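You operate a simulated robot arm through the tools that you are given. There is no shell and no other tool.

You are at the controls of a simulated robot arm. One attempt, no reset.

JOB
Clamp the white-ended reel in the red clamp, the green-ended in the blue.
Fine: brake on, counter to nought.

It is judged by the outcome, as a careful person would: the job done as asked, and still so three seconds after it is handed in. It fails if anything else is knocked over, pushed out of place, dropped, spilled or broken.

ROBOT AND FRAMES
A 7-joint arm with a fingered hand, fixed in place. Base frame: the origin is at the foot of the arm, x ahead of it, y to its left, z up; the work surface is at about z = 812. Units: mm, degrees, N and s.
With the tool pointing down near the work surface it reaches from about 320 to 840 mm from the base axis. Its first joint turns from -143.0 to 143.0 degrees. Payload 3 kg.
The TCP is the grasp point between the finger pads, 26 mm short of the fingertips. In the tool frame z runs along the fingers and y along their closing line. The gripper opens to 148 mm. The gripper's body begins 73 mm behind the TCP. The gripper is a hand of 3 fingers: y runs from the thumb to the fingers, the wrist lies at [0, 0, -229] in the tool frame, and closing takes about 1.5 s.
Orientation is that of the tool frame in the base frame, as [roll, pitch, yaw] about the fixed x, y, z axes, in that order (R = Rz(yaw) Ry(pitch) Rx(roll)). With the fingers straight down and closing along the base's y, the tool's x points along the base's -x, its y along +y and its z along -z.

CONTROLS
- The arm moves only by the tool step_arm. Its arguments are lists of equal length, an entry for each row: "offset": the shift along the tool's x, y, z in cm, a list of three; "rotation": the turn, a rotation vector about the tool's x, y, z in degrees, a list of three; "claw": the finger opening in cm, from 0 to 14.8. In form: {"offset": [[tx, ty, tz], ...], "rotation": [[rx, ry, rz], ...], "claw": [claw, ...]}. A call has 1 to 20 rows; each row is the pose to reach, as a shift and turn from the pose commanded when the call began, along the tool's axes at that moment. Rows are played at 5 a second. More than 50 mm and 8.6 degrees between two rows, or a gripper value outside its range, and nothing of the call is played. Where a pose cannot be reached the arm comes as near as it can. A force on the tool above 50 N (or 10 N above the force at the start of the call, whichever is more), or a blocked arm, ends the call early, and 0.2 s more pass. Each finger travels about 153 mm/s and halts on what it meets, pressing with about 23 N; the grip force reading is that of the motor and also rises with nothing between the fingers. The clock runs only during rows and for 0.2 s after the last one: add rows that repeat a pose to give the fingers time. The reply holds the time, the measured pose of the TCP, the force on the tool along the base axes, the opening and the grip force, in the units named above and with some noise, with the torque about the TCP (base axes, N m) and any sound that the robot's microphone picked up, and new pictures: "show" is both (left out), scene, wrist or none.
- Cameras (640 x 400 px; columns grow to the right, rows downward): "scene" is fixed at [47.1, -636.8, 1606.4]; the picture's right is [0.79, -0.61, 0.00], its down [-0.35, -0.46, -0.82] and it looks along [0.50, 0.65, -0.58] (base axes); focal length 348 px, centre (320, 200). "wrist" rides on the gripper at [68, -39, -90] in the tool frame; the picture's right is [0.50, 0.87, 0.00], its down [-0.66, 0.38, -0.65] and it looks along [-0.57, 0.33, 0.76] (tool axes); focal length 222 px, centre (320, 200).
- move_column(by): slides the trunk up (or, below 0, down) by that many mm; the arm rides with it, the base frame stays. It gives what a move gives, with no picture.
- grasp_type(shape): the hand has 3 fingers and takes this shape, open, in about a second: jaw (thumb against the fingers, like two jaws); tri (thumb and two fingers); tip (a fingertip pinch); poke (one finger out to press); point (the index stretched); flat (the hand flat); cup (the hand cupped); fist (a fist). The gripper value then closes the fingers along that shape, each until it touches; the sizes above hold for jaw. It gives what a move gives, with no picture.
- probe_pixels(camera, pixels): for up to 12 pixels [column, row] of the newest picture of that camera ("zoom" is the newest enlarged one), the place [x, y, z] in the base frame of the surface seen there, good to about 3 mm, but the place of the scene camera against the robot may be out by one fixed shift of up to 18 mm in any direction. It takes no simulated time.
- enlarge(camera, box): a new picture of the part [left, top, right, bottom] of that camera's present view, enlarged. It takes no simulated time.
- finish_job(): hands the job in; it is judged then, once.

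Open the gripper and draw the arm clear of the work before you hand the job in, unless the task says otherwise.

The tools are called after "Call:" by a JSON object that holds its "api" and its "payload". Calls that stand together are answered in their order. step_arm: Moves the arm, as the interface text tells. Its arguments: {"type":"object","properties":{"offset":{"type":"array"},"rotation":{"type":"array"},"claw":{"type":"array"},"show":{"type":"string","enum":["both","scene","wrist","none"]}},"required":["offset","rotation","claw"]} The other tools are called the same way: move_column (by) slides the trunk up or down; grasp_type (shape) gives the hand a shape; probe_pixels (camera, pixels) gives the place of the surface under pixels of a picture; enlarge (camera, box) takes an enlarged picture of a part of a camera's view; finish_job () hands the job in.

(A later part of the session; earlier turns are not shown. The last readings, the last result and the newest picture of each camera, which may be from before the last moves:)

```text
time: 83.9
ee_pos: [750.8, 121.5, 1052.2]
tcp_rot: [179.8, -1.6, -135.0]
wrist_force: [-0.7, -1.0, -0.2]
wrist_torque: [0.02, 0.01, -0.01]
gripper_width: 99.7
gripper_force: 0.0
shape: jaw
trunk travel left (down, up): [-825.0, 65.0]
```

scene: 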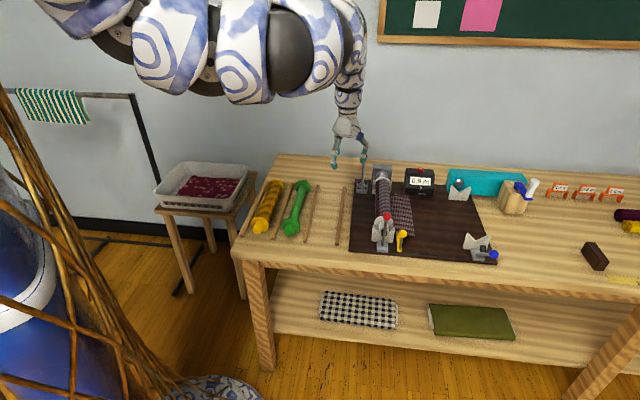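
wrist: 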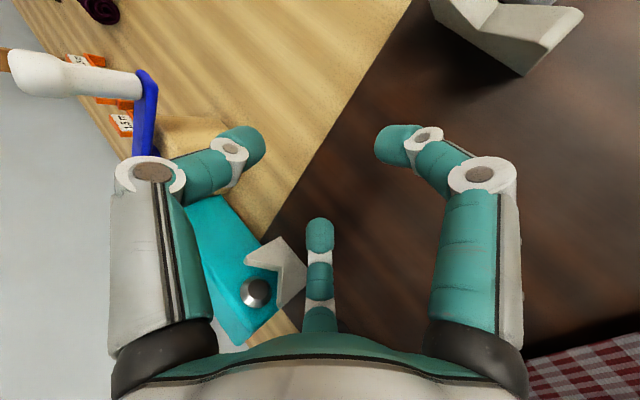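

I correct the small pitch and go on to hover above the green reel at u≈578, v≈264 (z≈940).

Call:
{"api": "step_arm", "payload": {"offset": [[0.6, 2.6, 1.6], [1.1, 5.2, 3.2], [1.7, 7.7, 4.8], [2.2, 10.3, 6.4], [2.8, 12.9, 8], [3.3, 15.5, 9.6], [3.88, 18.05, 11.2], [3.88, 18.05, 11.2]], "rotation": [[0, -0.4, 0], [0, -0.8, 0], [0, -1.2, 0], [0, -1.6, 0], [0, -1.6, 0], [0, -1.6, 0], [0, -1.6, 0], [0, -1.6, 0]], "claw": [10, 10, 10, 10, 10, 10, 10, 10]}}

```text
time: 85.7
ee_pos: [592.1, 220.1, 942.4]
tcp_rot: [179.9, 0.0, -135.0]
wrist_force: [0.4, -0.1, 0.9]
wrist_torque: [-0.02, 0.01, -0.04]
gripper_width: 100.0
gripper_force: 0.0
shape: jaw
trunk travel left (down, up): [-825.0, 65.0]
```

scene: 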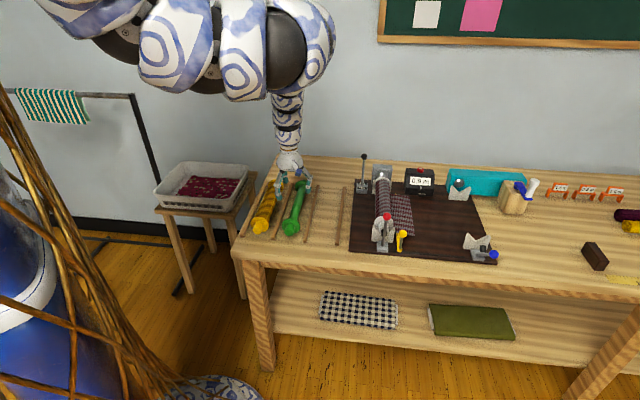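
wrist: 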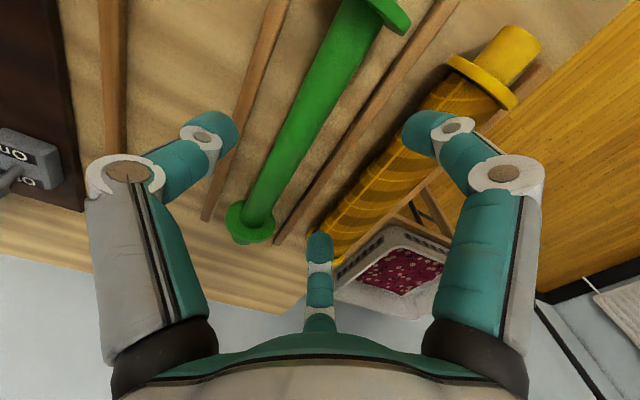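

I probe the green reel, the yellow reel and the fingertips from here.

Call:
{"api": "probe_pixels", "payload": {"camera": "wrist", "pixels": [[350, 40], [325, 85], [300, 130], [275, 180], [250, 215], [228, 130], [215, 118], [412, 128], [425, 118], [318, 248], [420, 120], [375, 15]]}}

Call:
{"api": "probe_pixels", "payload": {"camera": "wrist", "pixels": [[405, 18], [372, 3], [390, 10], [268, 235], [228, 208], [245, 240], [420, 70], [265, 50], [490, 90], [440, 140], [400, 190], [345, 235]]}}

```text
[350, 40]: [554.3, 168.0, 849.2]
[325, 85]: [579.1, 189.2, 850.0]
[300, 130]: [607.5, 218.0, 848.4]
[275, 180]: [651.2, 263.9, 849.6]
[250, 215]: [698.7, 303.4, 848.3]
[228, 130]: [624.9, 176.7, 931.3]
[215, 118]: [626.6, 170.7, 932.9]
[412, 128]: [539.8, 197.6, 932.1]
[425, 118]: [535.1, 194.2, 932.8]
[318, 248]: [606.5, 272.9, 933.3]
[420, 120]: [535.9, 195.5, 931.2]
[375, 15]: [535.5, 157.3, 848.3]
```

```text
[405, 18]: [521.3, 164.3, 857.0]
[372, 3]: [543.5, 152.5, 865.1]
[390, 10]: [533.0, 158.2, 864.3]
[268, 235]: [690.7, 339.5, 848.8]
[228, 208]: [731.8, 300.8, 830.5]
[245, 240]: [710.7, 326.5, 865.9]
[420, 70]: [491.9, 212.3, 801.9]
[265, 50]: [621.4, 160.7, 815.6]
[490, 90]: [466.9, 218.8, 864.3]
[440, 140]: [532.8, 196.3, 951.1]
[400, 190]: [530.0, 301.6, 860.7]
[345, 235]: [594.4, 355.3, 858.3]
```

Green axis at v≈273, flanges at u≈485 and 735. I shift +4 mm in u and descend 99 mm to TCP z≈843 with the 100 mm opening.

Call:
{"api": "step_arm", "payload": {"offset": [[-0.4, 0, 2.5], [-0.4, 0, 5], [-0.4, 0, 7.5], [-0.4, 0, 9.0], [-0.4, 0, 9.9], [-0.4, 0, 9.9]], "rotation": [[0, 0, 0], [0, 0, 0], [0, 0, 0], [0, 0, 0], [0, 0, 0], [0, 0, 0]], "claw": [10, 10, 10, 10, 10, 10]}}

```text
time: 87.1
ee_pos: [594.3, 221.7, 842.8]
tcp_rot: [179.9, 0.2, -134.9]
wrist_force: [1.0, 0.1, 0.1]
wrist_torque: [0.04, 0.01, 0.02]
gripper_width: 99.8
gripper_force: 0.1
shape: jaw
trunk travel left (down, up): [-825.0, 65.0]
```

scene: 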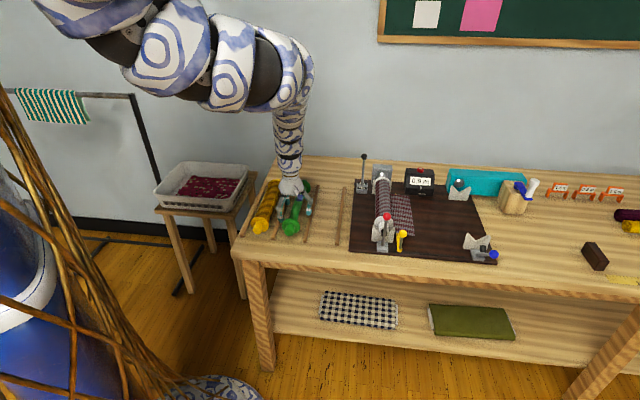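
wrist: 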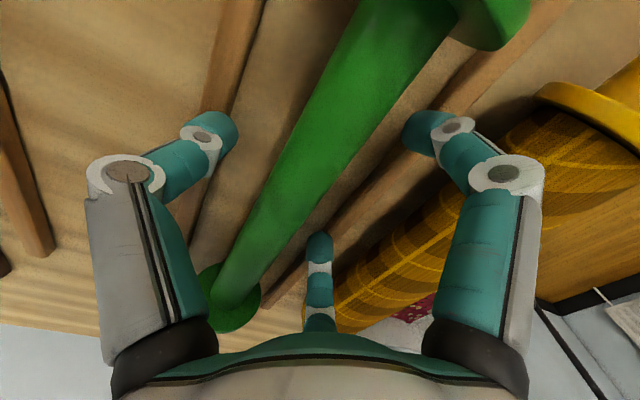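

Around the green reel without contact. I close the fingers on it.

Call:
{"api": "step_arm", "payload": {"offset": [[0, 0, 0], [0, 0, 0], [0, 0, 0], [0, 0, 0], [0, 0, 0], [0, 0, 0], [0, 0, 0], [0, 0, 0]], "rotation": [[0, 0, 0], [0, 0, 0], [0, 0, 0], [0, 0, 0], [0, 0, 0], [0, 0, 0], [0, 0, 0], [0, 0, 0]], "claw": [9, 8, 7, 6, 5, 4, 3, 2.5]}}

```text
time: 88.9
ee_pos: [593.8, 221.8, 842.4]
tcp_rot: [179.8, 0.0, -134.9]
wrist_force: [0.1, 0.3, -2.2]
wrist_torque: [-0.02, 0.01, -0.03]
gripper_width: 27.6
gripper_force: 22.8
shape: jaw
trunk travel left (down, up): [-825.0, 65.0]
```

scene: 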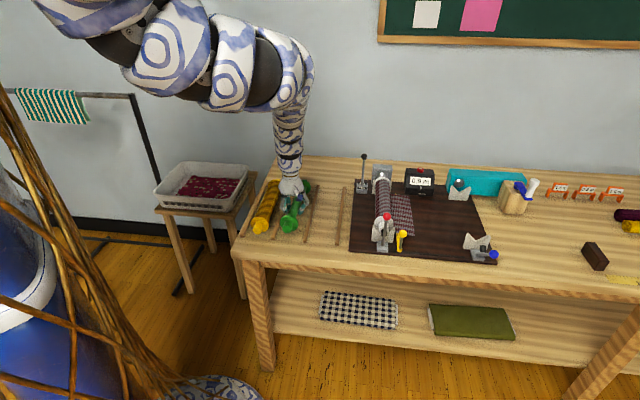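
wrist: 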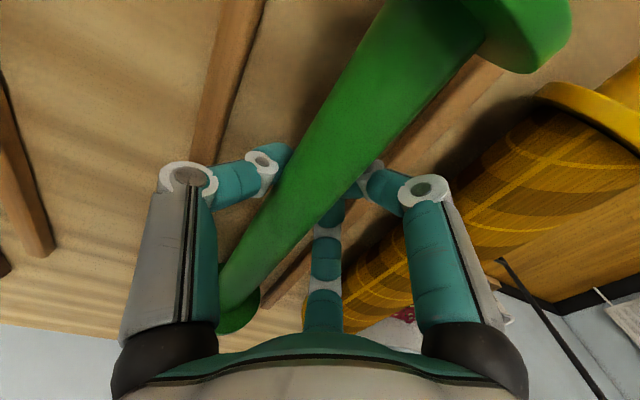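

Gripped (27.6 mm, 23 N). I lift 45 mm slowly and check pitch and weight.

Call:
{"api": "step_arm", "payload": {"offset": [[0, 0, -0.8], [0, 0, -1.6], [0, 0, -3.0], [0, 0, -4.5], [0, 0, -4.5]], "rotation": [[0, 0, 0], [0, 0, 0], [0, 0, 0], [0, 0, 0], [0, 0, 0]], "claw": [2.2, 2.0, 2.0, 2.0, 2.0]}}

Call:
{"api": "enlarge", "payload": {"camera": "scene", "box": [250, 140, 370, 250]}}

Call:
{"api": "probe_pixels", "payload": {"camera": "wrist", "pixels": [[455, 10], [430, 45], [400, 75], [370, 105], [330, 150], [300, 190], [270, 235], [250, 265], [235, 290], [235, 320]]}}

```text
time: 90.1
ee_pos: [594.3, 221.1, 886.7]
tcp_rot: [179.8, 0.1, -135.0]
wrist_force: [1.3, -0.9, -0.8]
wrist_torque: [-0.05, 0.06, 0.0]
gripper_width: 27.4
gripper_force: 22.8
shape: jaw
trunk travel left (down, up): [-825.0, 65.0]
```

scene: 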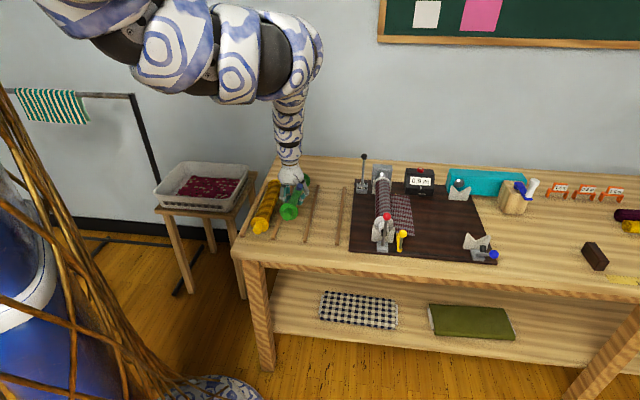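
wrist: 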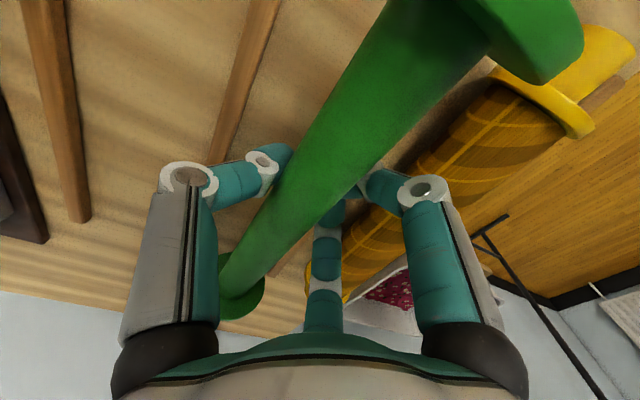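

```text
3.64 times, centred on (310, 195) of scene
```

zoom: 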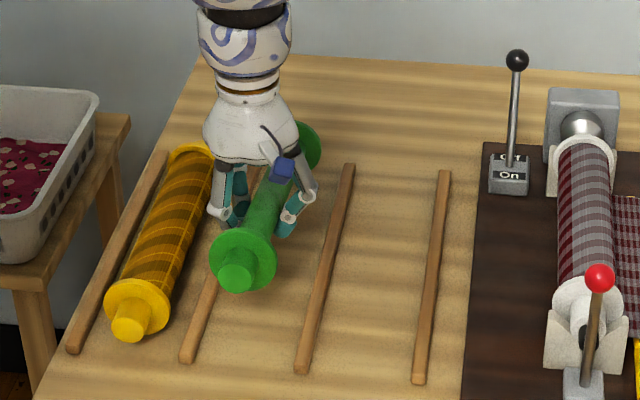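

```text
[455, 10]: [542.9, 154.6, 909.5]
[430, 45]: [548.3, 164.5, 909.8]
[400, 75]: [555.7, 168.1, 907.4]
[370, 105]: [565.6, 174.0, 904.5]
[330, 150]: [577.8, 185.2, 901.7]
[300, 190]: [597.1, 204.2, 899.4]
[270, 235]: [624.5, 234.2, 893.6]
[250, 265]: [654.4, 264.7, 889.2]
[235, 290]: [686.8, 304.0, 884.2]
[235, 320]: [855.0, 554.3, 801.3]
```

The green reel is pitched about 7° front-high in the grip (top z from 910 at the front to 884 at the back). I enlarge the wrist view to measure its pose in the hand precisely.

Call:
{"api": "enlarge", "payload": {"camera": "wrist", "box": [200, 160, 360, 320]}}

Call:
{"api": "enlarge", "payload": {"camera": "wrist", "box": [340, 0, 600, 160]}}

```text
2.50 times, centred on (280, 240) of wrist
```

zoom: 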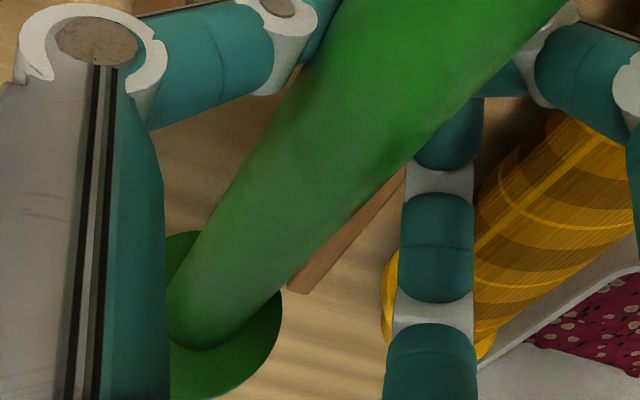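

```text
2.46 times, centred on (470, 80) of wrist
```

zoom: 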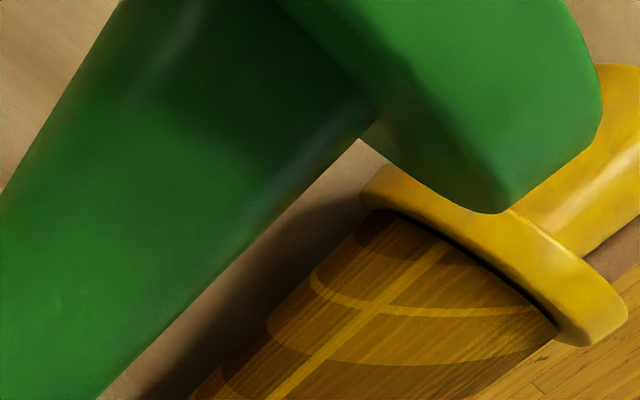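

The reel's axis passes 7 mm beside and 5 mm below the TCP and is pitched ~8°. I lift to z≈965 and rotate the hand -8° about its closing line to level the reel.

Call:
{"api": "step_arm", "payload": {"offset": [[0, 0, -2], [0, 0, -4], [0, 0, -6], [0, 0, -7.8], [0, 0, -7.8], [0, 0, -7.8], [0, 0, -7.8]], "rotation": [[0, 0, 0], [0, 0, 0], [0, -2, 0], [0, -4, 0], [0, -6, 0], [0, -8, 0], [0, -8, 0]], "claw": [2, 2, 2, 2, 2, 2, 2]}}

Call:
{"api": "probe_pixels", "payload": {"camera": "wrist", "pixels": [[430, 45], [400, 75], [370, 105], [330, 150], [300, 190], [270, 235], [250, 265], [235, 290]]}}

Call:
{"api": "enlarge", "payload": {"camera": "scene", "box": [240, 120, 360, 240]}}

```text
time: 91.7
ee_pos: [599.7, 225.4, 964.0]
tcp_rot: [179.8, 8.0, -135.0]
wrist_force: [0.6, 0.5, -2.1]
wrist_torque: [-0.02, 0.07, 0.0]
gripper_width: 26.2
gripper_force: 22.9
shape: jaw
out of reach, approached as far as the arm can: row 6, 7
trunk travel left (down, up): [-825.0, 65.0]
```

scene: 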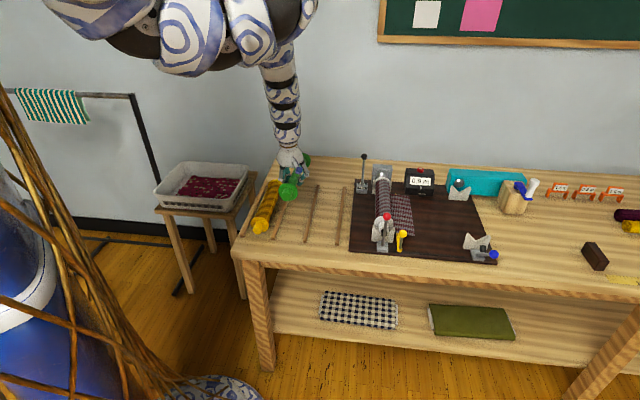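
wrist: 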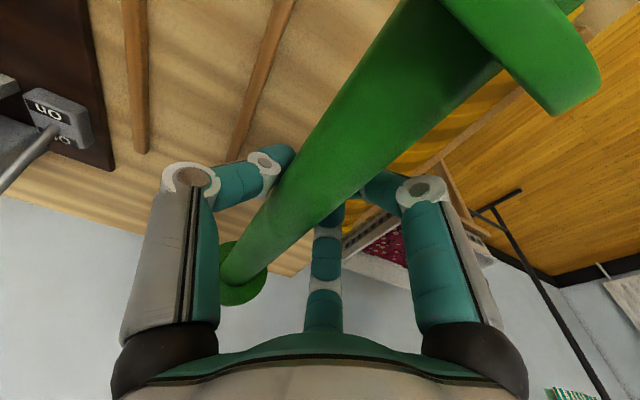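

```text
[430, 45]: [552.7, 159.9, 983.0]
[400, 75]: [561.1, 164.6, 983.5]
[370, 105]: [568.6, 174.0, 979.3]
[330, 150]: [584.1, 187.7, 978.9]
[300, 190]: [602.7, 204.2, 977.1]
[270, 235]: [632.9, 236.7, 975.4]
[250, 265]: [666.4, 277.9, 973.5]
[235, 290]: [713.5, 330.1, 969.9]
```

```text
3.33 times, centred on (300, 180) of scene
```

zoom: 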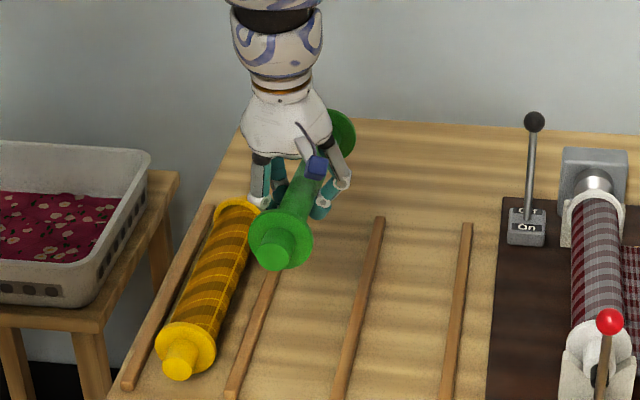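

The reel turned about 3° in the grip relative to the hand. I wait a second with a firm grip command and check whether it creeps.

Call:
{"api": "step_arm", "payload": {"offset": [[0, 0, 0], [0, 0, 0], [0, 0, 0], [0, 0, 0], [0, 0, 0], [0, 0, 0]], "rotation": [[0, 0, 0], [0, 0, 0], [0, 0, 0], [0, 0, 0], [0, 0, 0], [0, 0, 0]], "claw": [0.5, 0.5, 0.5, 0.5, 0.5, 0.5], "show": "wrist"}}

Call:
{"api": "probe_pixels", "payload": {"camera": "wrist", "pixels": [[430, 45], [400, 75], [370, 105], [330, 150], [300, 190], [270, 235], [250, 265], [235, 290]]}}

```text
time: 93.1
ee_pos: [601.6, 226.3, 963.5]
tcp_rot: [179.8, 7.9, -134.9]
wrist_force: [-0.2, 0.4, -1.8]
wrist_torque: [-0.04, 0.06, 0.0]
gripper_width: 26.2
gripper_force: 22.9
shape: jaw
trunk travel left (down, up): [-825.0, 65.0]
```

wrist: 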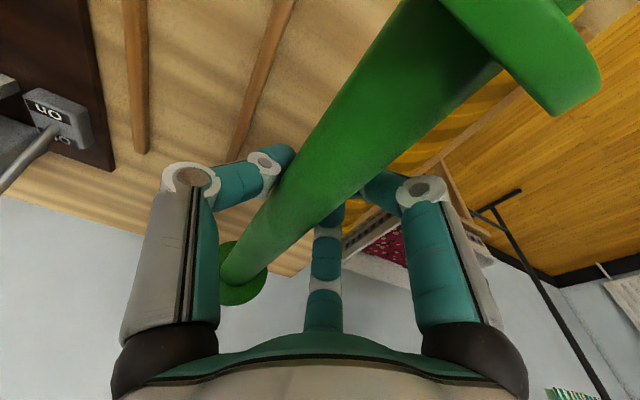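

```text
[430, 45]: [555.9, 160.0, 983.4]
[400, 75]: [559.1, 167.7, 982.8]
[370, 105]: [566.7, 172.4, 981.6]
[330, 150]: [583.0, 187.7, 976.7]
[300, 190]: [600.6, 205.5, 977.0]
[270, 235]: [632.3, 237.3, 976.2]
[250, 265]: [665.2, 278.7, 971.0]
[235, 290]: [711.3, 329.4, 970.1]
```

The grip is stable now. I carry the reel slowly up and outward to about (750,120,1050).

Call:
{"api": "step_arm", "payload": {"offset": [[-0.2, -0.9, -0.5], [-0.6, -2.5, -1.2], [-1.0, -4.4, -2.1], [-1.5, -6.5, -3.0], [-1.95, -8.5, -3.9], [-2.4, -10.5, -4.8], [-2.9, -12.5, -5.7], [-3.35, -14.5, -6.6], [-3.8, -16.4, -7.5], [-4.1, -17.6, -8.05], [-4.15, -17.96, -8.2], [-4.15, -17.96, -8.2]], "rotation": [[0, 0, 0], [0, 0, 0], [0, 0, 0], [0, 0, 0], [0, 0, 0], [0, 0, 0], [0, 0, 0], [0, 0, 0], [0, 0, 0], [0, 0, 0], [0, 0, 0], [0, 0, 0]], "claw": [0.5, 0.5, 0.5, 0.5, 0.5, 0.5, 0.5, 0.5, 0.5, 0.5, 0.5, 0.5]}}

```text
time: 95.7
ee_pos: [750.8, 119.5, 1049.0]
tcp_rot: [179.8, 8.0, -135.0]
wrist_force: [0.6, -1.0, -2.3]
wrist_torque: [-0.03, 0.04, -0.02]
gripper_width: 25.5
gripper_force: 23.3
shape: jaw
trunk travel left (down, up): [-825.0, 65.0]
```

scene: 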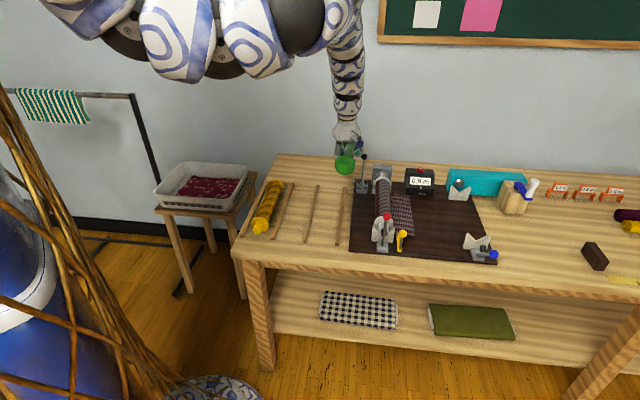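
wrist: 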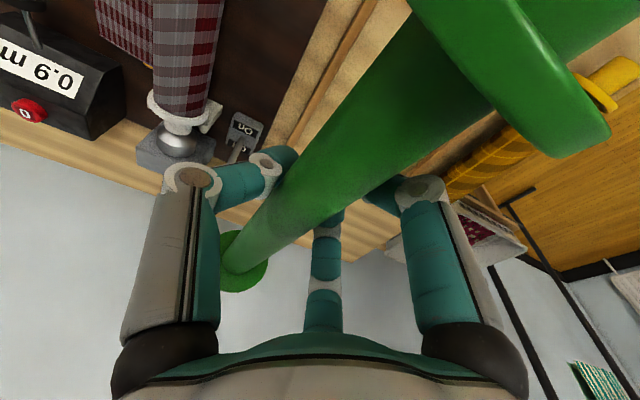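

The reel sagged further in the off-centre grip (back flange now at (243,262)). It is safer to put it back between its rails and regrip at its middle, so I return along the same path.

Call:
{"api": "step_arm", "payload": {"offset": [[0.2, 0.9, 0.5], [0.6, 2.5, 1.2], [1.0, 4.4, 2.1], [1.5, 6.5, 3.0], [1.95, 8.5, 3.9], [2.4, 10.5, 4.8], [2.9, 12.5, 5.7], [3.35, 14.5, 6.6], [3.8, 16.4, 7.9], [4.1, 17.6, 9.2], [4.15, 17.96, 10.0], [4.15, 17.96, 10.0]], "rotation": [[0, 0, 0], [0, 0, 0], [0, 0, 0], [0, 0, 0], [0, 0, 0], [0, 0, 0], [0, 0, 0], [0, 0, 0], [0, -1, 0], [0, -2, 0], [0, -4, 0], [0, -5, 0]], "claw": [0.5, 0.5, 0.5, 0.5, 0.5, 0.5, 0.5, 0.5, 0.5, 0.5, 0.5, 0.5]}}

Call:
{"api": "probe_pixels", "payload": {"camera": "wrist", "pixels": [[430, 45], [400, 75], [370, 105], [330, 150], [300, 190], [270, 225], [250, 250], [240, 268]]}}

Call:
{"api": "enlarge", "payload": {"camera": "scene", "box": [240, 120, 360, 240]}}

```text
time: 98.3
ee_pos: [604.1, 229.8, 950.9]
tcp_rot: [179.8, 11.0, -135.1]
wrist_force: [0.5, -0.4, -1.4]
wrist_torque: [-0.02, 0.05, -0.03]
gripper_width: 24.8
gripper_force: 23.3
shape: jaw
out of reach, approached as far as the arm can: row 9, 10, 11, 12
trunk travel left (down, up): [-825.0, 65.0]
```

scene: 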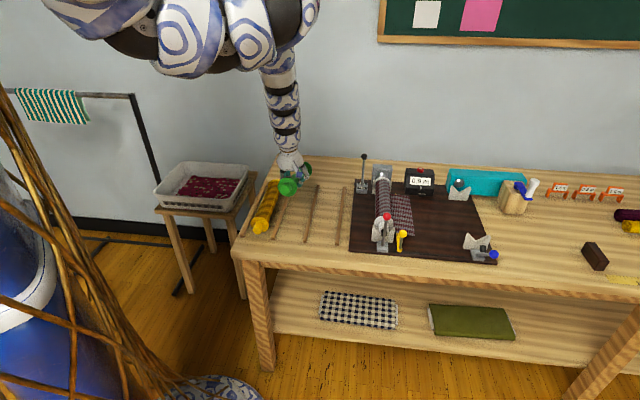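
wrist: 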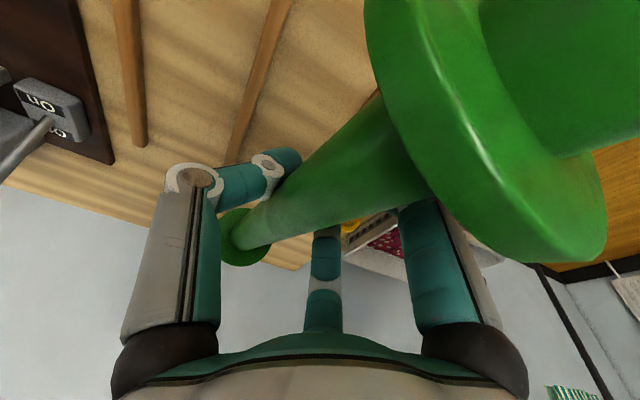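

```text
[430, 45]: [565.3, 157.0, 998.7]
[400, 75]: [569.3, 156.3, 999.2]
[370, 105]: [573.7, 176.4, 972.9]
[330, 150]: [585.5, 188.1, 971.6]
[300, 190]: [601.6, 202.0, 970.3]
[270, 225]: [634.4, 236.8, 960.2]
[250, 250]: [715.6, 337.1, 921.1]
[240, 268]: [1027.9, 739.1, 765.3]
```

```text
3.33 times, centred on (300, 180) of scene
```

zoom: 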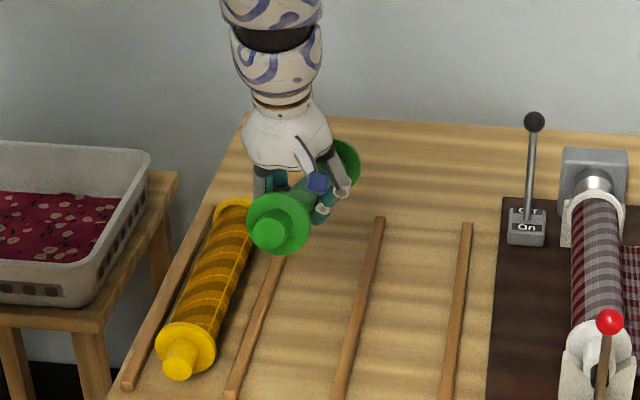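

The reel is tipping more (back end low), so I set it down right away, straight down slowly into its slot; the back flange will touch first and level it.

Call:
{"api": "step_arm", "payload": {"offset": [[0.05, 0, 0.25], [0.11, 0, 0.6], [0.2, 0, 1.05], [0.3, 0, 1.55], [0.4, 0, 2.05], [0.5, 0, 2.55], [0.6, 0, 3.05], [0.69, 0, 3.55], [0.79, 0, 4.05], [0.89, 0, 4.55], [0.98, 0, 5.05], [1.08, 0, 5.55], [1.18, 0, 6.05], [1.27, 0, 6.55], [1.37, 0, 7.0], [1.37, 0, 7.0]], "rotation": [[0, 0, 0], [0, 0, 0], [0, 0, 0], [0, 0, 0], [0, 0, 0], [0, 0, 0], [0, 0, 0], [0, 0, 0], [0, 0, 0], [0, 0, 0], [0, 0, 0], [0, 0, 0], [0, 0, 0], [0, 0, 0], [0, 0, 0], [0, 0, 0]], "claw": [0.5, 0.5, 0.5, 0.5, 0.5, 0.5, 0.5, 0.5, 0.5, 0.5, 0.5, 0.5, 0.5, 0.5, 0.5, 0.5]}}

Call:
{"api": "enlarge", "payload": {"camera": "scene", "box": [240, 130, 360, 250]}}

```text
time: 101.7
ee_pos: [606.2, 232.2, 879.9]
tcp_rot: [179.9, 13.1, -135.0]
wrist_force: [-0.7, 0.7, -1.4]
wrist_torque: [-0.05, 0.03, -0.02]
gripper_width: 24.7
gripper_force: 22.9
shape: jaw
out of reach, approached as far as the arm can: row 2
trunk travel left (down, up): [-825.0, 65.0]
```

scene: 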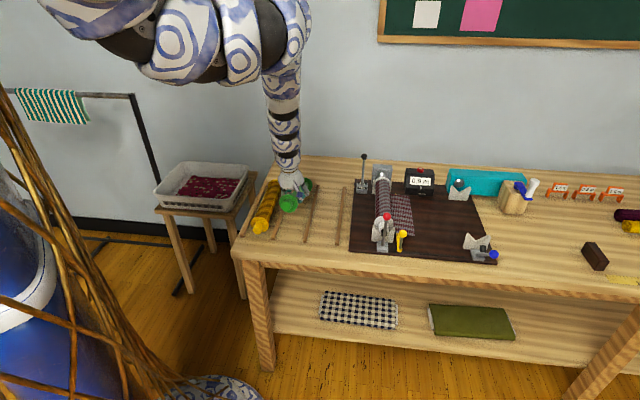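
wrist: 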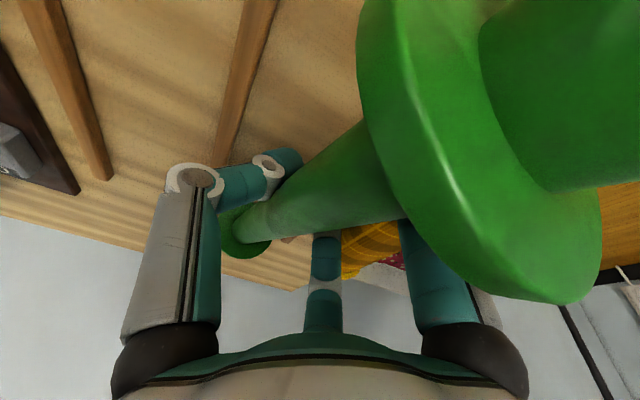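

```text
3.33 times, centred on (300, 190) of scene
```

zoom: 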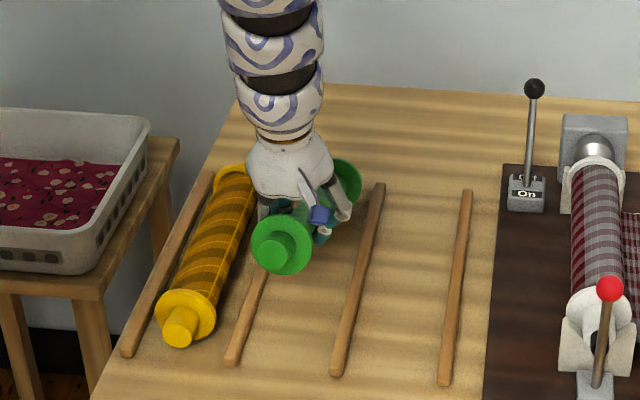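

The reel is sliding backward along its axis, so I continue lowering promptly to the table.

Call:
{"api": "step_arm", "payload": {"offset": [[0.1, 0, 0.5], [0.22, 0, 1.0], [0.35, 0, 1.5], [0.45, 0, 2.0], [0.57, 0, 2.5], [0.68, 0, 3.0], [0.78, 0, 3.4], [0.78, 0, 3.4]], "rotation": [[0, 0, 0], [0, 0, 0], [0, 0, 0], [0, 0, 0], [0, 0, 0], [0, 0, 0], [0, 0, 0], [0, 0, 0]], "claw": [0.5, 0.5, 0.5, 0.5, 0.5, 0.5, 0.5, 0.5]}}

Call:
{"api": "enlarge", "payload": {"camera": "scene", "box": [240, 130, 360, 250]}}

```text
time: 103.5
ee_pos: [606.5, 233.0, 844.8]
tcp_rot: [179.8, 13.1, -135.0]
wrist_force: [-0.6, -0.3, -0.4]
wrist_torque: [0.05, -0.06, -0.05]
gripper_width: 24.0
gripper_force: 22.2
shape: jaw
trunk travel left (down, up): [-825.0, 65.0]
```

scene: 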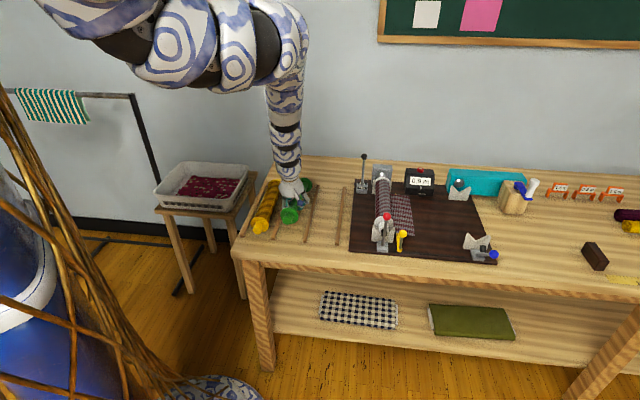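
wrist: 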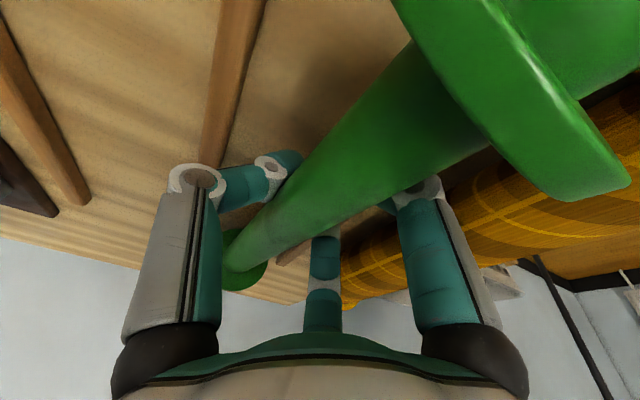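

```text
3.33 times, centred on (300, 190) of scene
```

zoom: 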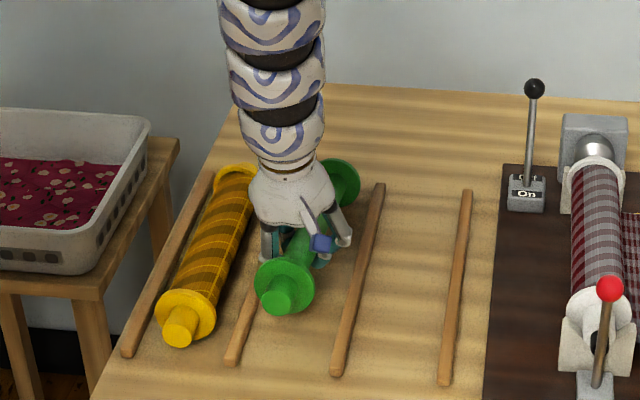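

The reel is nearly down. I probe its height along the core before opening.

Call:
{"api": "probe_pixels", "payload": {"camera": "wrist", "pixels": [[430, 75], [400, 100], [370, 130], [330, 165], [300, 195], [270, 230], [245, 262], [500, 60]]}}

Call:
{"api": "probe_pixels", "payload": {"camera": "zoom", "pixels": [[279, 296], [290, 262], [258, 285], [313, 280], [345, 185], [285, 310], [278, 306]]}}

```text
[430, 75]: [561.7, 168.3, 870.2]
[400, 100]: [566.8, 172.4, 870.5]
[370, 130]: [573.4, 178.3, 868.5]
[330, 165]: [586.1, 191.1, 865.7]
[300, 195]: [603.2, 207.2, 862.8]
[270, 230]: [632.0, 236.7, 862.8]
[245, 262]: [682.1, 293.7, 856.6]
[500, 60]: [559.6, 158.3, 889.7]
```

```text
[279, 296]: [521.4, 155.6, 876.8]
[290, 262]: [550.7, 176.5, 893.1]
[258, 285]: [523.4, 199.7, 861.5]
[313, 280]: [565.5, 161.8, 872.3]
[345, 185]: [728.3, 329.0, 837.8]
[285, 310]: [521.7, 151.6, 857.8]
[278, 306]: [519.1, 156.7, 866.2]
```

The reel is still ~12 mm up (front +22, back +8). I lower 7 mm more, then open the fingers very gradually so it settles softly.

Call:
{"api": "step_arm", "payload": {"offset": [[0.07, 0, 0.35], [0.15, 0, 0.7], [0.15, 0, 0.7], [0.15, 0, 0.7], [0.15, 0, 0.7], [0.15, 0, 0.7], [0.15, 0, 0.7], [0.15, 0, 0.7], [0.15, 0, 0.7], [0.15, 0, 0.7], [0.15, 0, 0.7], [0.15, 0, 0.7], [0.15, 0, 0.7], [0.15, 0, 0.7], [0.15, 0, 0.7], [0.15, 0, 0.7]], "rotation": [[0, 0, 0], [0, 0, 0], [0, 0, 0], [0, 0, 0], [0, 0, 0], [0, 0, 0], [0, 0, 0], [0, 0, 0], [0, 0, 0], [0, 0, 0], [0, 0, 0], [0, 0, 0], [0, 0, 0], [0, 0, 0], [0, 0, 0], [0, 0, 0]], "claw": [0.5, 0.5, 2.4, 2.6, 2.8, 3.0, 3.2, 3.4, 3.6, 3.9, 4.2, 4.6, 5.0, 5.5, 6.0, 6.5]}}

Call:
{"api": "enlarge", "payload": {"camera": "scene", "box": [240, 130, 360, 250]}}

```text
time: 106.9
ee_pos: [605.8, 231.2, 839.2]
tcp_rot: [179.7, 13.1, -135.0]
wrist_force: [0.0, -0.2, -0.4]
wrist_torque: [-0.04, 0.0, 0.0]
gripper_width: 64.6
gripper_force: 0.1
shape: jaw
trunk travel left (down, up): [-825.0, 65.0]
```

scene: 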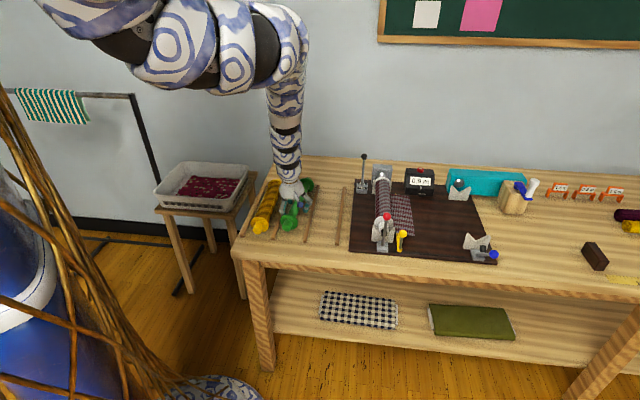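
wrist: 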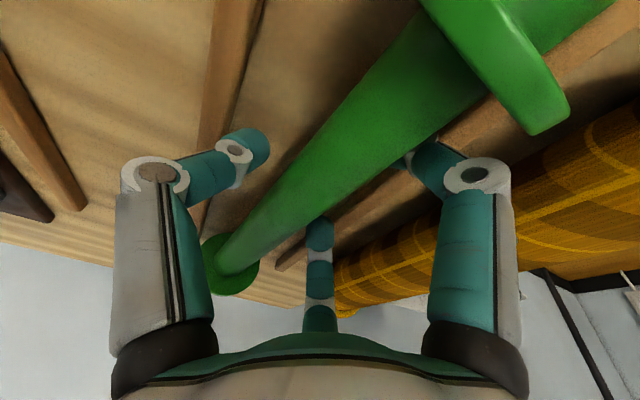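

```text
3.33 times, centred on (300, 190) of scene
```

zoom: 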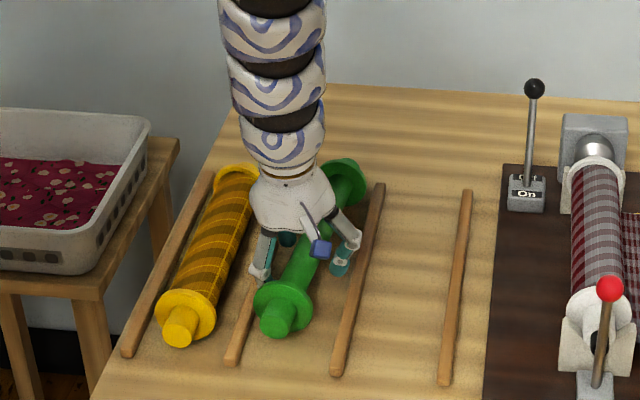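

The green reel is back on the table between its rails. I measure its new position.

Call:
{"api": "probe_pixels", "payload": {"camera": "wrist", "pixels": [[400, 80], [360, 130], [320, 170], [280, 215], [245, 255], [225, 285], [235, 292], [540, 130], [470, 60], [500, 90], [515, 115], [445, 10]]}}

Call:
{"api": "probe_pixels", "payload": {"camera": "zoom", "pixels": [[278, 322], [278, 330], [287, 292], [258, 305], [312, 305], [345, 165], [266, 318], [290, 318]]}}

```text
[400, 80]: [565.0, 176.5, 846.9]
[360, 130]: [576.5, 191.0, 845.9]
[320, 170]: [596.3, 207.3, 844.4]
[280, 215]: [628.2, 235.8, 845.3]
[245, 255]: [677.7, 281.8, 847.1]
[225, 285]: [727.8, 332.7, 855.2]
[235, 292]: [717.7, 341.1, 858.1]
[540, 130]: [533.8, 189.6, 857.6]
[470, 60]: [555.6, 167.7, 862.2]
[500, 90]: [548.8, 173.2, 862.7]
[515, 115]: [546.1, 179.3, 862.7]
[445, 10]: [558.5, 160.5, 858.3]
```

```text
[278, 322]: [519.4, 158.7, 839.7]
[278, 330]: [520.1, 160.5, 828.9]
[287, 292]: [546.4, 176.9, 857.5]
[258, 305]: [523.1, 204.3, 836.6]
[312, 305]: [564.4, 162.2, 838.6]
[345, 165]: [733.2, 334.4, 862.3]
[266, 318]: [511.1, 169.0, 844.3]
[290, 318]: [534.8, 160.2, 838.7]
```

The reel now lies with tips at u≈471 and ≈782 (centre ≈626), slightly yawed (~2.4°). I open wide, rise 65 mm, and set the hand vertical over its middle.

Call:
{"api": "step_arm", "payload": {"offset": [[0, 0, 0], [0, 0, 0], [0, 0, 0], [-0.5, 0, -2.0], [-1.0, 0, -4.2], [-1.48, 0, -6.33], [-2.5, 0.1, -6.1], [-3.5, 0.2, -5.9], [-4.3, 0.3, -5.67], [-4.3, 0.3, -5.67]], "rotation": [[0, 0, 0], [0, 0, 0], [0, 0, 0], [0, 0, 0], [0, 0, 0], [0, 3, 0], [0, 7, 0], [0, 10, 1.2], [0, 13.1, 2.4], [0, 13.1, 2.4]], "claw": [7.5, 9, 10, 10, 10, 10, 10, 10, 10, 10]}}

Call:
{"api": "probe_pixels", "payload": {"camera": "wrist", "pixels": [[350, 40], [325, 85], [300, 130], [275, 180], [228, 130], [412, 128], [318, 248]]}}

```text
time: 109.1
ee_pos: [624.8, 254.7, 903.5]
tcp_rot: [179.6, -0.1, -137.3]
wrist_force: [-0.3, 0.8, 0.6]
wrist_torque: [0.01, 0.02, -0.01]
gripper_width: 99.7
gripper_force: 0.1
shape: jaw
trunk travel left (down, up): [-825.0, 65.0]
```

scene: 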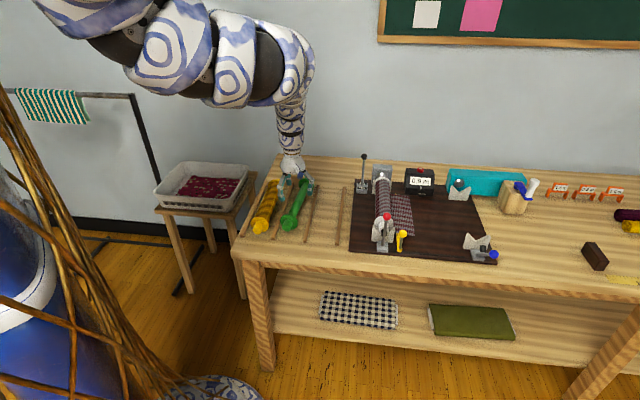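
wrist: 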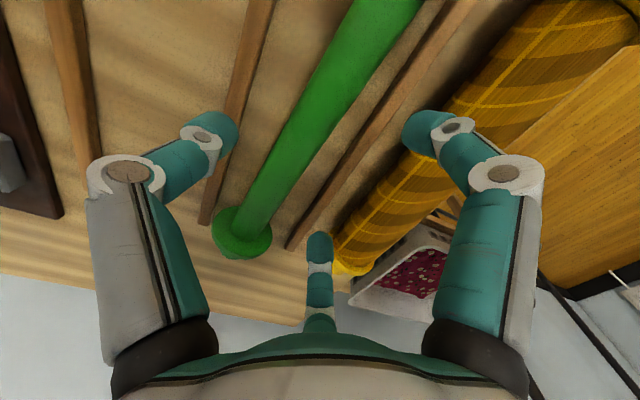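

```text
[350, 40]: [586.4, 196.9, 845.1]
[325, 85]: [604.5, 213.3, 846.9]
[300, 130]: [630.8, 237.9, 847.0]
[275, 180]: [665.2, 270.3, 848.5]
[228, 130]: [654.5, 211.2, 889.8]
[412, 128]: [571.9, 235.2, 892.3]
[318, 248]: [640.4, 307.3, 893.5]
```

Aligned (yaw matched). I shift 3 mm and descend to TCP z≈842 with a 92 mm opening.

Call:
{"api": "step_arm", "payload": {"offset": [[0, -0.3, 1.5], [0, -0.3, 3.0], [0, -0.3, 4.5], [0, -0.3, 5.6], [0, -0.3, 6.15], [0, -0.3, 6.15]], "rotation": [[0, 0, 0], [0, 0, 0], [0, 0, 0], [0, 0, 0], [0, 0, 0], [0, 0, 0]], "claw": [9.2, 9.2, 9.2, 9.2, 9.2, 9.2], "show": "wrist"}}

Call:
{"api": "step_arm", "payload": {"offset": [[0, 0, 0], [0, 0, 0], [0, 0, 0], [0, 0, 0], [0, 0, 0], [0, 0, 0], [0, 0, 0], [0, 0, 0]], "rotation": [[0, 0, 0], [0, 0, 0], [0, 0, 0], [0, 0, 0], [0, 0, 0], [0, 0, 0], [0, 0, 0], [0, 0, 0]], "claw": [8, 7, 6, 5, 4, 3.2, 2.5, 2.5]}}

```text
time: 110.5
ee_pos: [625.7, 253.6, 841.5]
tcp_rot: [179.6, -0.1, -137.3]
wrist_force: [0.2, -0.2, 0.2]
wrist_torque: [0.0, -0.04, 0.02]
gripper_width: 92.7
gripper_force: 0.1
shape: jaw
trunk travel left (down, up): [-825.0, 65.0]
```

wrist: 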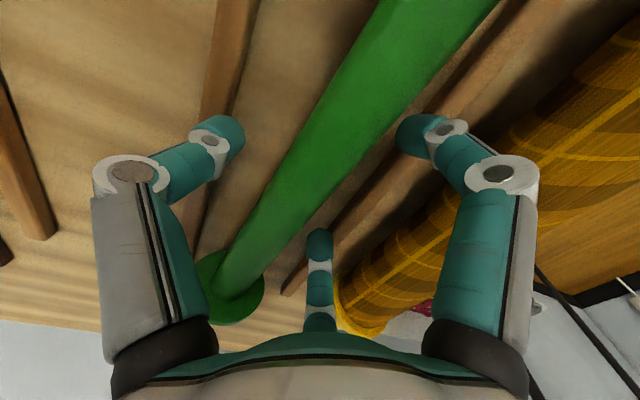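

```text
time: 112.3
ee_pos: [625.8, 252.7, 841.7]
tcp_rot: [179.7, 0.0, -137.2]
wrist_force: [-0.1, -0.2, -1.3]
wrist_torque: [-0.05, 0.01, 0.03]
gripper_width: 26.6
gripper_force: 23.3
shape: jaw
trunk travel left (down, up): [-825.0, 65.0]
```

scene: 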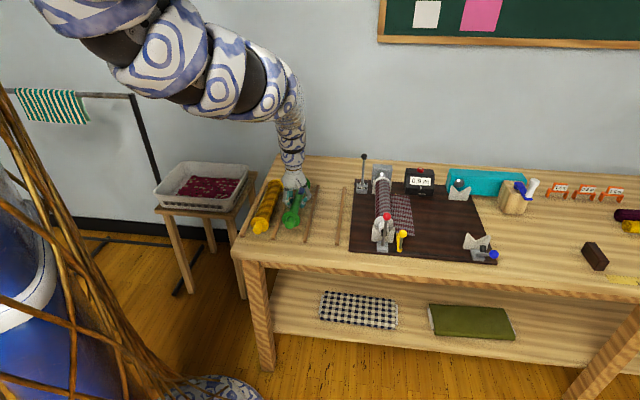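
wrist: 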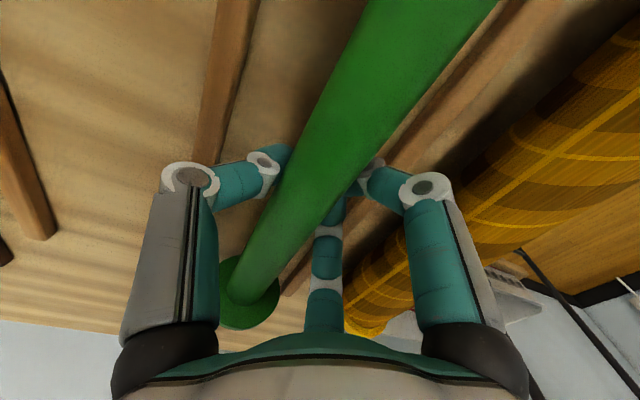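

Gripped at the middle. I lift slowly 45 mm and compare the back flange's place in the wrist view (now (248,292)) for slip.

Call:
{"api": "step_arm", "payload": {"offset": [[0, 0, -0.3], [0, 0, -0.7], [0, 0, -1.2], [0, 0, -1.8], [0, 0, -2.4], [0, 0, -3.0], [0, 0, -3.6], [0, 0, -4.1], [0, 0, -4.4], [0, 0, -4.5], [0, 0, -4.5]], "rotation": [[0, 0, 0], [0, 0, 0], [0, 0, 0], [0, 0, 0], [0, 0, 0], [0, 0, 0], [0, 0, 0], [0, 0, 0], [0, 0, 0], [0, 0, 0], [0, 0, 0]], "claw": [2, 2, 2, 2, 2, 2, 2, 2, 2, 2, 2]}}

Call:
{"api": "probe_pixels", "payload": {"camera": "wrist", "pixels": [[430, 40], [400, 75], [370, 105], [330, 155], [300, 195], [270, 240], [250, 275]]}}

Call:
{"api": "enlarge", "payload": {"camera": "scene", "box": [240, 130, 360, 250]}}

```text
time: 114.7
ee_pos: [626.3, 251.5, 886.3]
tcp_rot: [179.6, -0.2, -137.4]
wrist_force: [-0.5, 0.4, -1.2]
wrist_torque: [-0.01, 0.01, 0.04]
gripper_width: 23.2
gripper_force: 23.3
shape: jaw
trunk travel left (down, up): [-825.0, 65.0]
```

scene: 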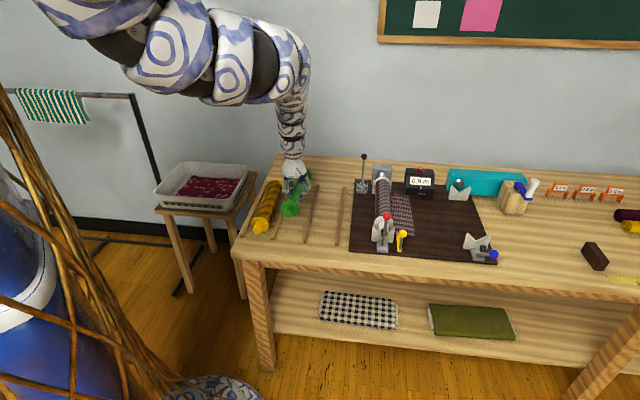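
wrist: 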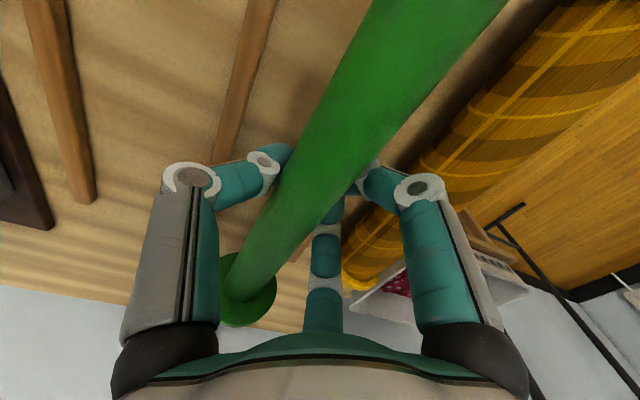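

```text
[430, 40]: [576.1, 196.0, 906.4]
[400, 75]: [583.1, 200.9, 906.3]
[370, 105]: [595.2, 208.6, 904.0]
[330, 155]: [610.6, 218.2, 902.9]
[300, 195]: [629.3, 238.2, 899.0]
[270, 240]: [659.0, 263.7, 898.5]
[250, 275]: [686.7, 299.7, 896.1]
```

```text
3.33 times, centred on (300, 190) of scene
```

zoom: 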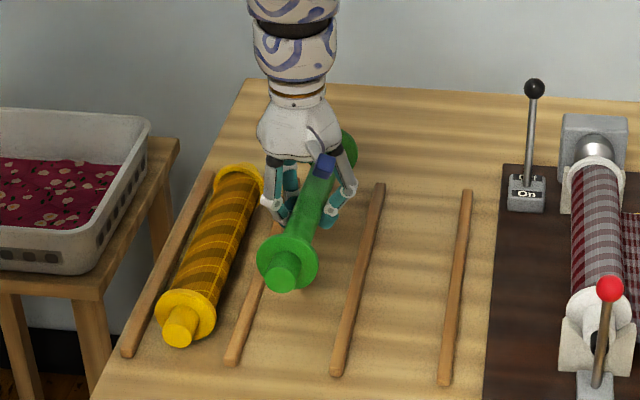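

The reel is held near its middle with ~4° front-high but the view is unchanged (no slip). I relax the command slightly and carry it slowly up and outward to (750,120,1050), levelling it by -4°.

Call:
{"api": "step_arm", "payload": {"offset": [[0, -0.3, -0.6], [0, -0.9, -1.6], [0, -2.0, -2.8], [0, -3.4, -4.1], [-0.05, -4.9, -5.4], [-0.05, -6.4, -6.7], [-0.1, -7.9, -8.0], [-0.1, -9.4, -9.2], [-0.1, -10.9, -10.4], [-0.15, -12.4, -11.6], [-0.15, -13.9, -12.8], [-0.2, -15.3, -14.0], [-0.2, -16.5, -15.1], [-0.2, -17.4, -15.9], [-0.2, -17.9, -16.3], [-0.2, -18.05, -16.37], [-0.2, -18.05, -16.37]], "rotation": [[0, 0, 0], [0, 0, 0], [0, -0.3, -0.2], [0, -0.7, -0.4], [0, -1.1, -0.6], [0, -1.5, -0.8], [0, -1.9, -1.0], [0, -2.3, -1.2], [0, -2.7, -1.4], [0, -3.1, -1.6], [0, -3.5, -1.8], [0, -3.8, -2.0], [0, -4, -2.3], [0, -4, -2.4], [0, -4, -2.4], [0, -4, -2.4], [0, -4, -2.4]], "claw": [2.2, 2.2, 2.2, 2.2, 2.2, 2.2, 2.2, 2.2, 2.2, 2.2, 2.2, 2.2, 2.2, 2.2, 2.2, 2.2, 2.2]}}

Call:
{"api": "probe_pixels", "payload": {"camera": "wrist", "pixels": [[430, 40], [400, 75], [370, 105], [330, 155], [300, 195], [270, 240], [250, 275]]}}

```text
time: 118.3
ee_pos: [752.3, 120.6, 1049.0]
tcp_rot: [179.6, 4.0, -134.9]
wrist_force: [-0.5, 0.0, -1.7]
wrist_torque: [0.0, 0.02, -0.02]
gripper_width: 22.9
gripper_force: 0.1
shape: jaw
trunk travel left (down, up): [-825.0, 65.0]
```

scene: 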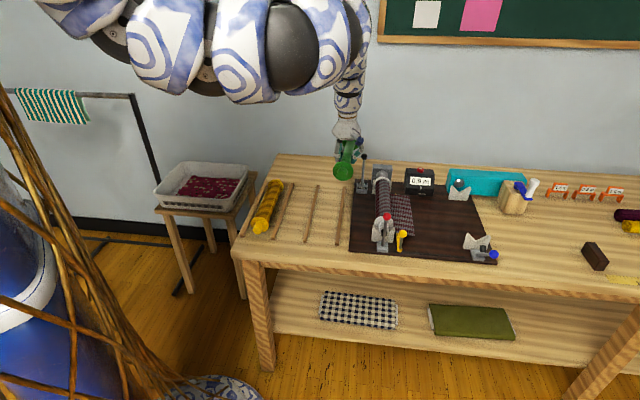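
wrist: 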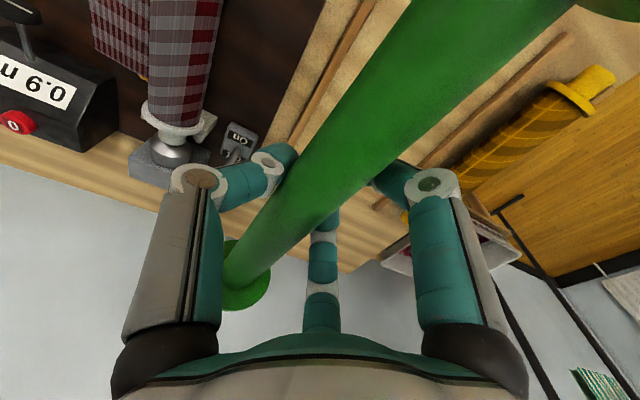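

```text
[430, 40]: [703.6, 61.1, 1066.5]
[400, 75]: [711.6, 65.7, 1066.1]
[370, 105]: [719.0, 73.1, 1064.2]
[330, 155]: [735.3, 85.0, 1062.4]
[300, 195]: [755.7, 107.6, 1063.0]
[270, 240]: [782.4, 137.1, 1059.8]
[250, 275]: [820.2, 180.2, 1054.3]
```

The reel turned some 4° again because the grip was slack (0.1 N). I re-tighten and look at the effect before moving on.

Call:
{"api": "step_arm", "payload": {"offset": [[0, 0, 0], [0, 0, 0], [0, 0, 0], [0, 0, 0], [0, 0, 0]], "rotation": [[0, 0, 0], [0, 0, 0], [0, 0, 0], [0, 0, 0], [0, 0, 0]], "claw": [2.0, 1.8, 1.5, 1.0, 1.0], "show": "wrist"}}

Call:
{"api": "probe_pixels", "payload": {"camera": "wrist", "pixels": [[430, 40], [400, 75], [370, 105], [330, 155], [300, 195], [270, 240], [250, 275]]}}

Call:
{"api": "enlarge", "payload": {"camera": "scene", "box": [300, 90, 420, 200]}}

```text
time: 119.5
ee_pos: [751.0, 121.1, 1049.3]
tcp_rot: [179.6, 4.1, -135.0]
wrist_force: [0.2, -0.2, 0.3]
wrist_torque: [-0.04, 0.01, 0.01]
gripper_width: 16.0
gripper_force: 23.2
shape: jaw
trunk travel left (down, up): [-825.0, 65.0]
```

wrist: 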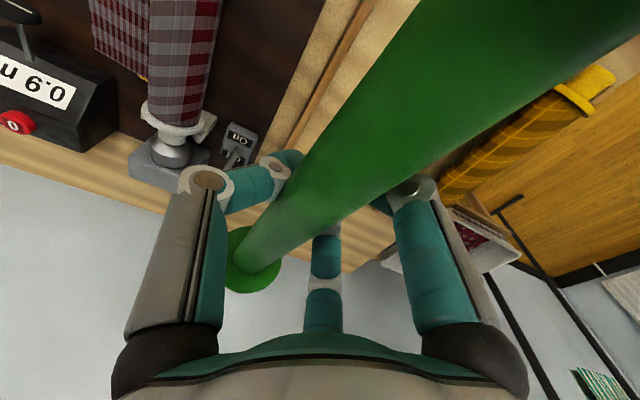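

```text
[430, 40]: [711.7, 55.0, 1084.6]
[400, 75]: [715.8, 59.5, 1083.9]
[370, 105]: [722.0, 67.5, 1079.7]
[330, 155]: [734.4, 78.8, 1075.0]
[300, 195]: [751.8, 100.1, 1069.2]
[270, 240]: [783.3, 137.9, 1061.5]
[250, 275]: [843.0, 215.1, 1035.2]
```

```text
3.64 times, centred on (360, 145) of scene
```

zoom: 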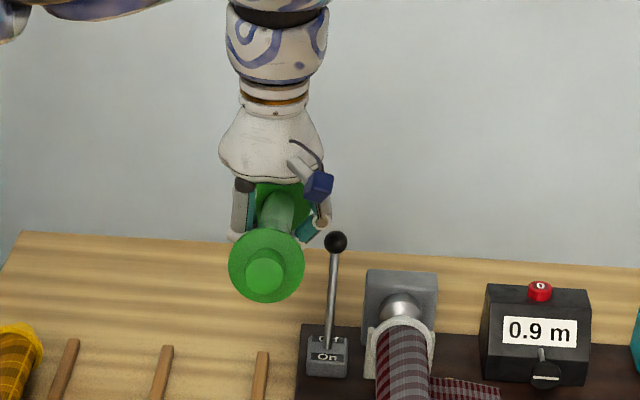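

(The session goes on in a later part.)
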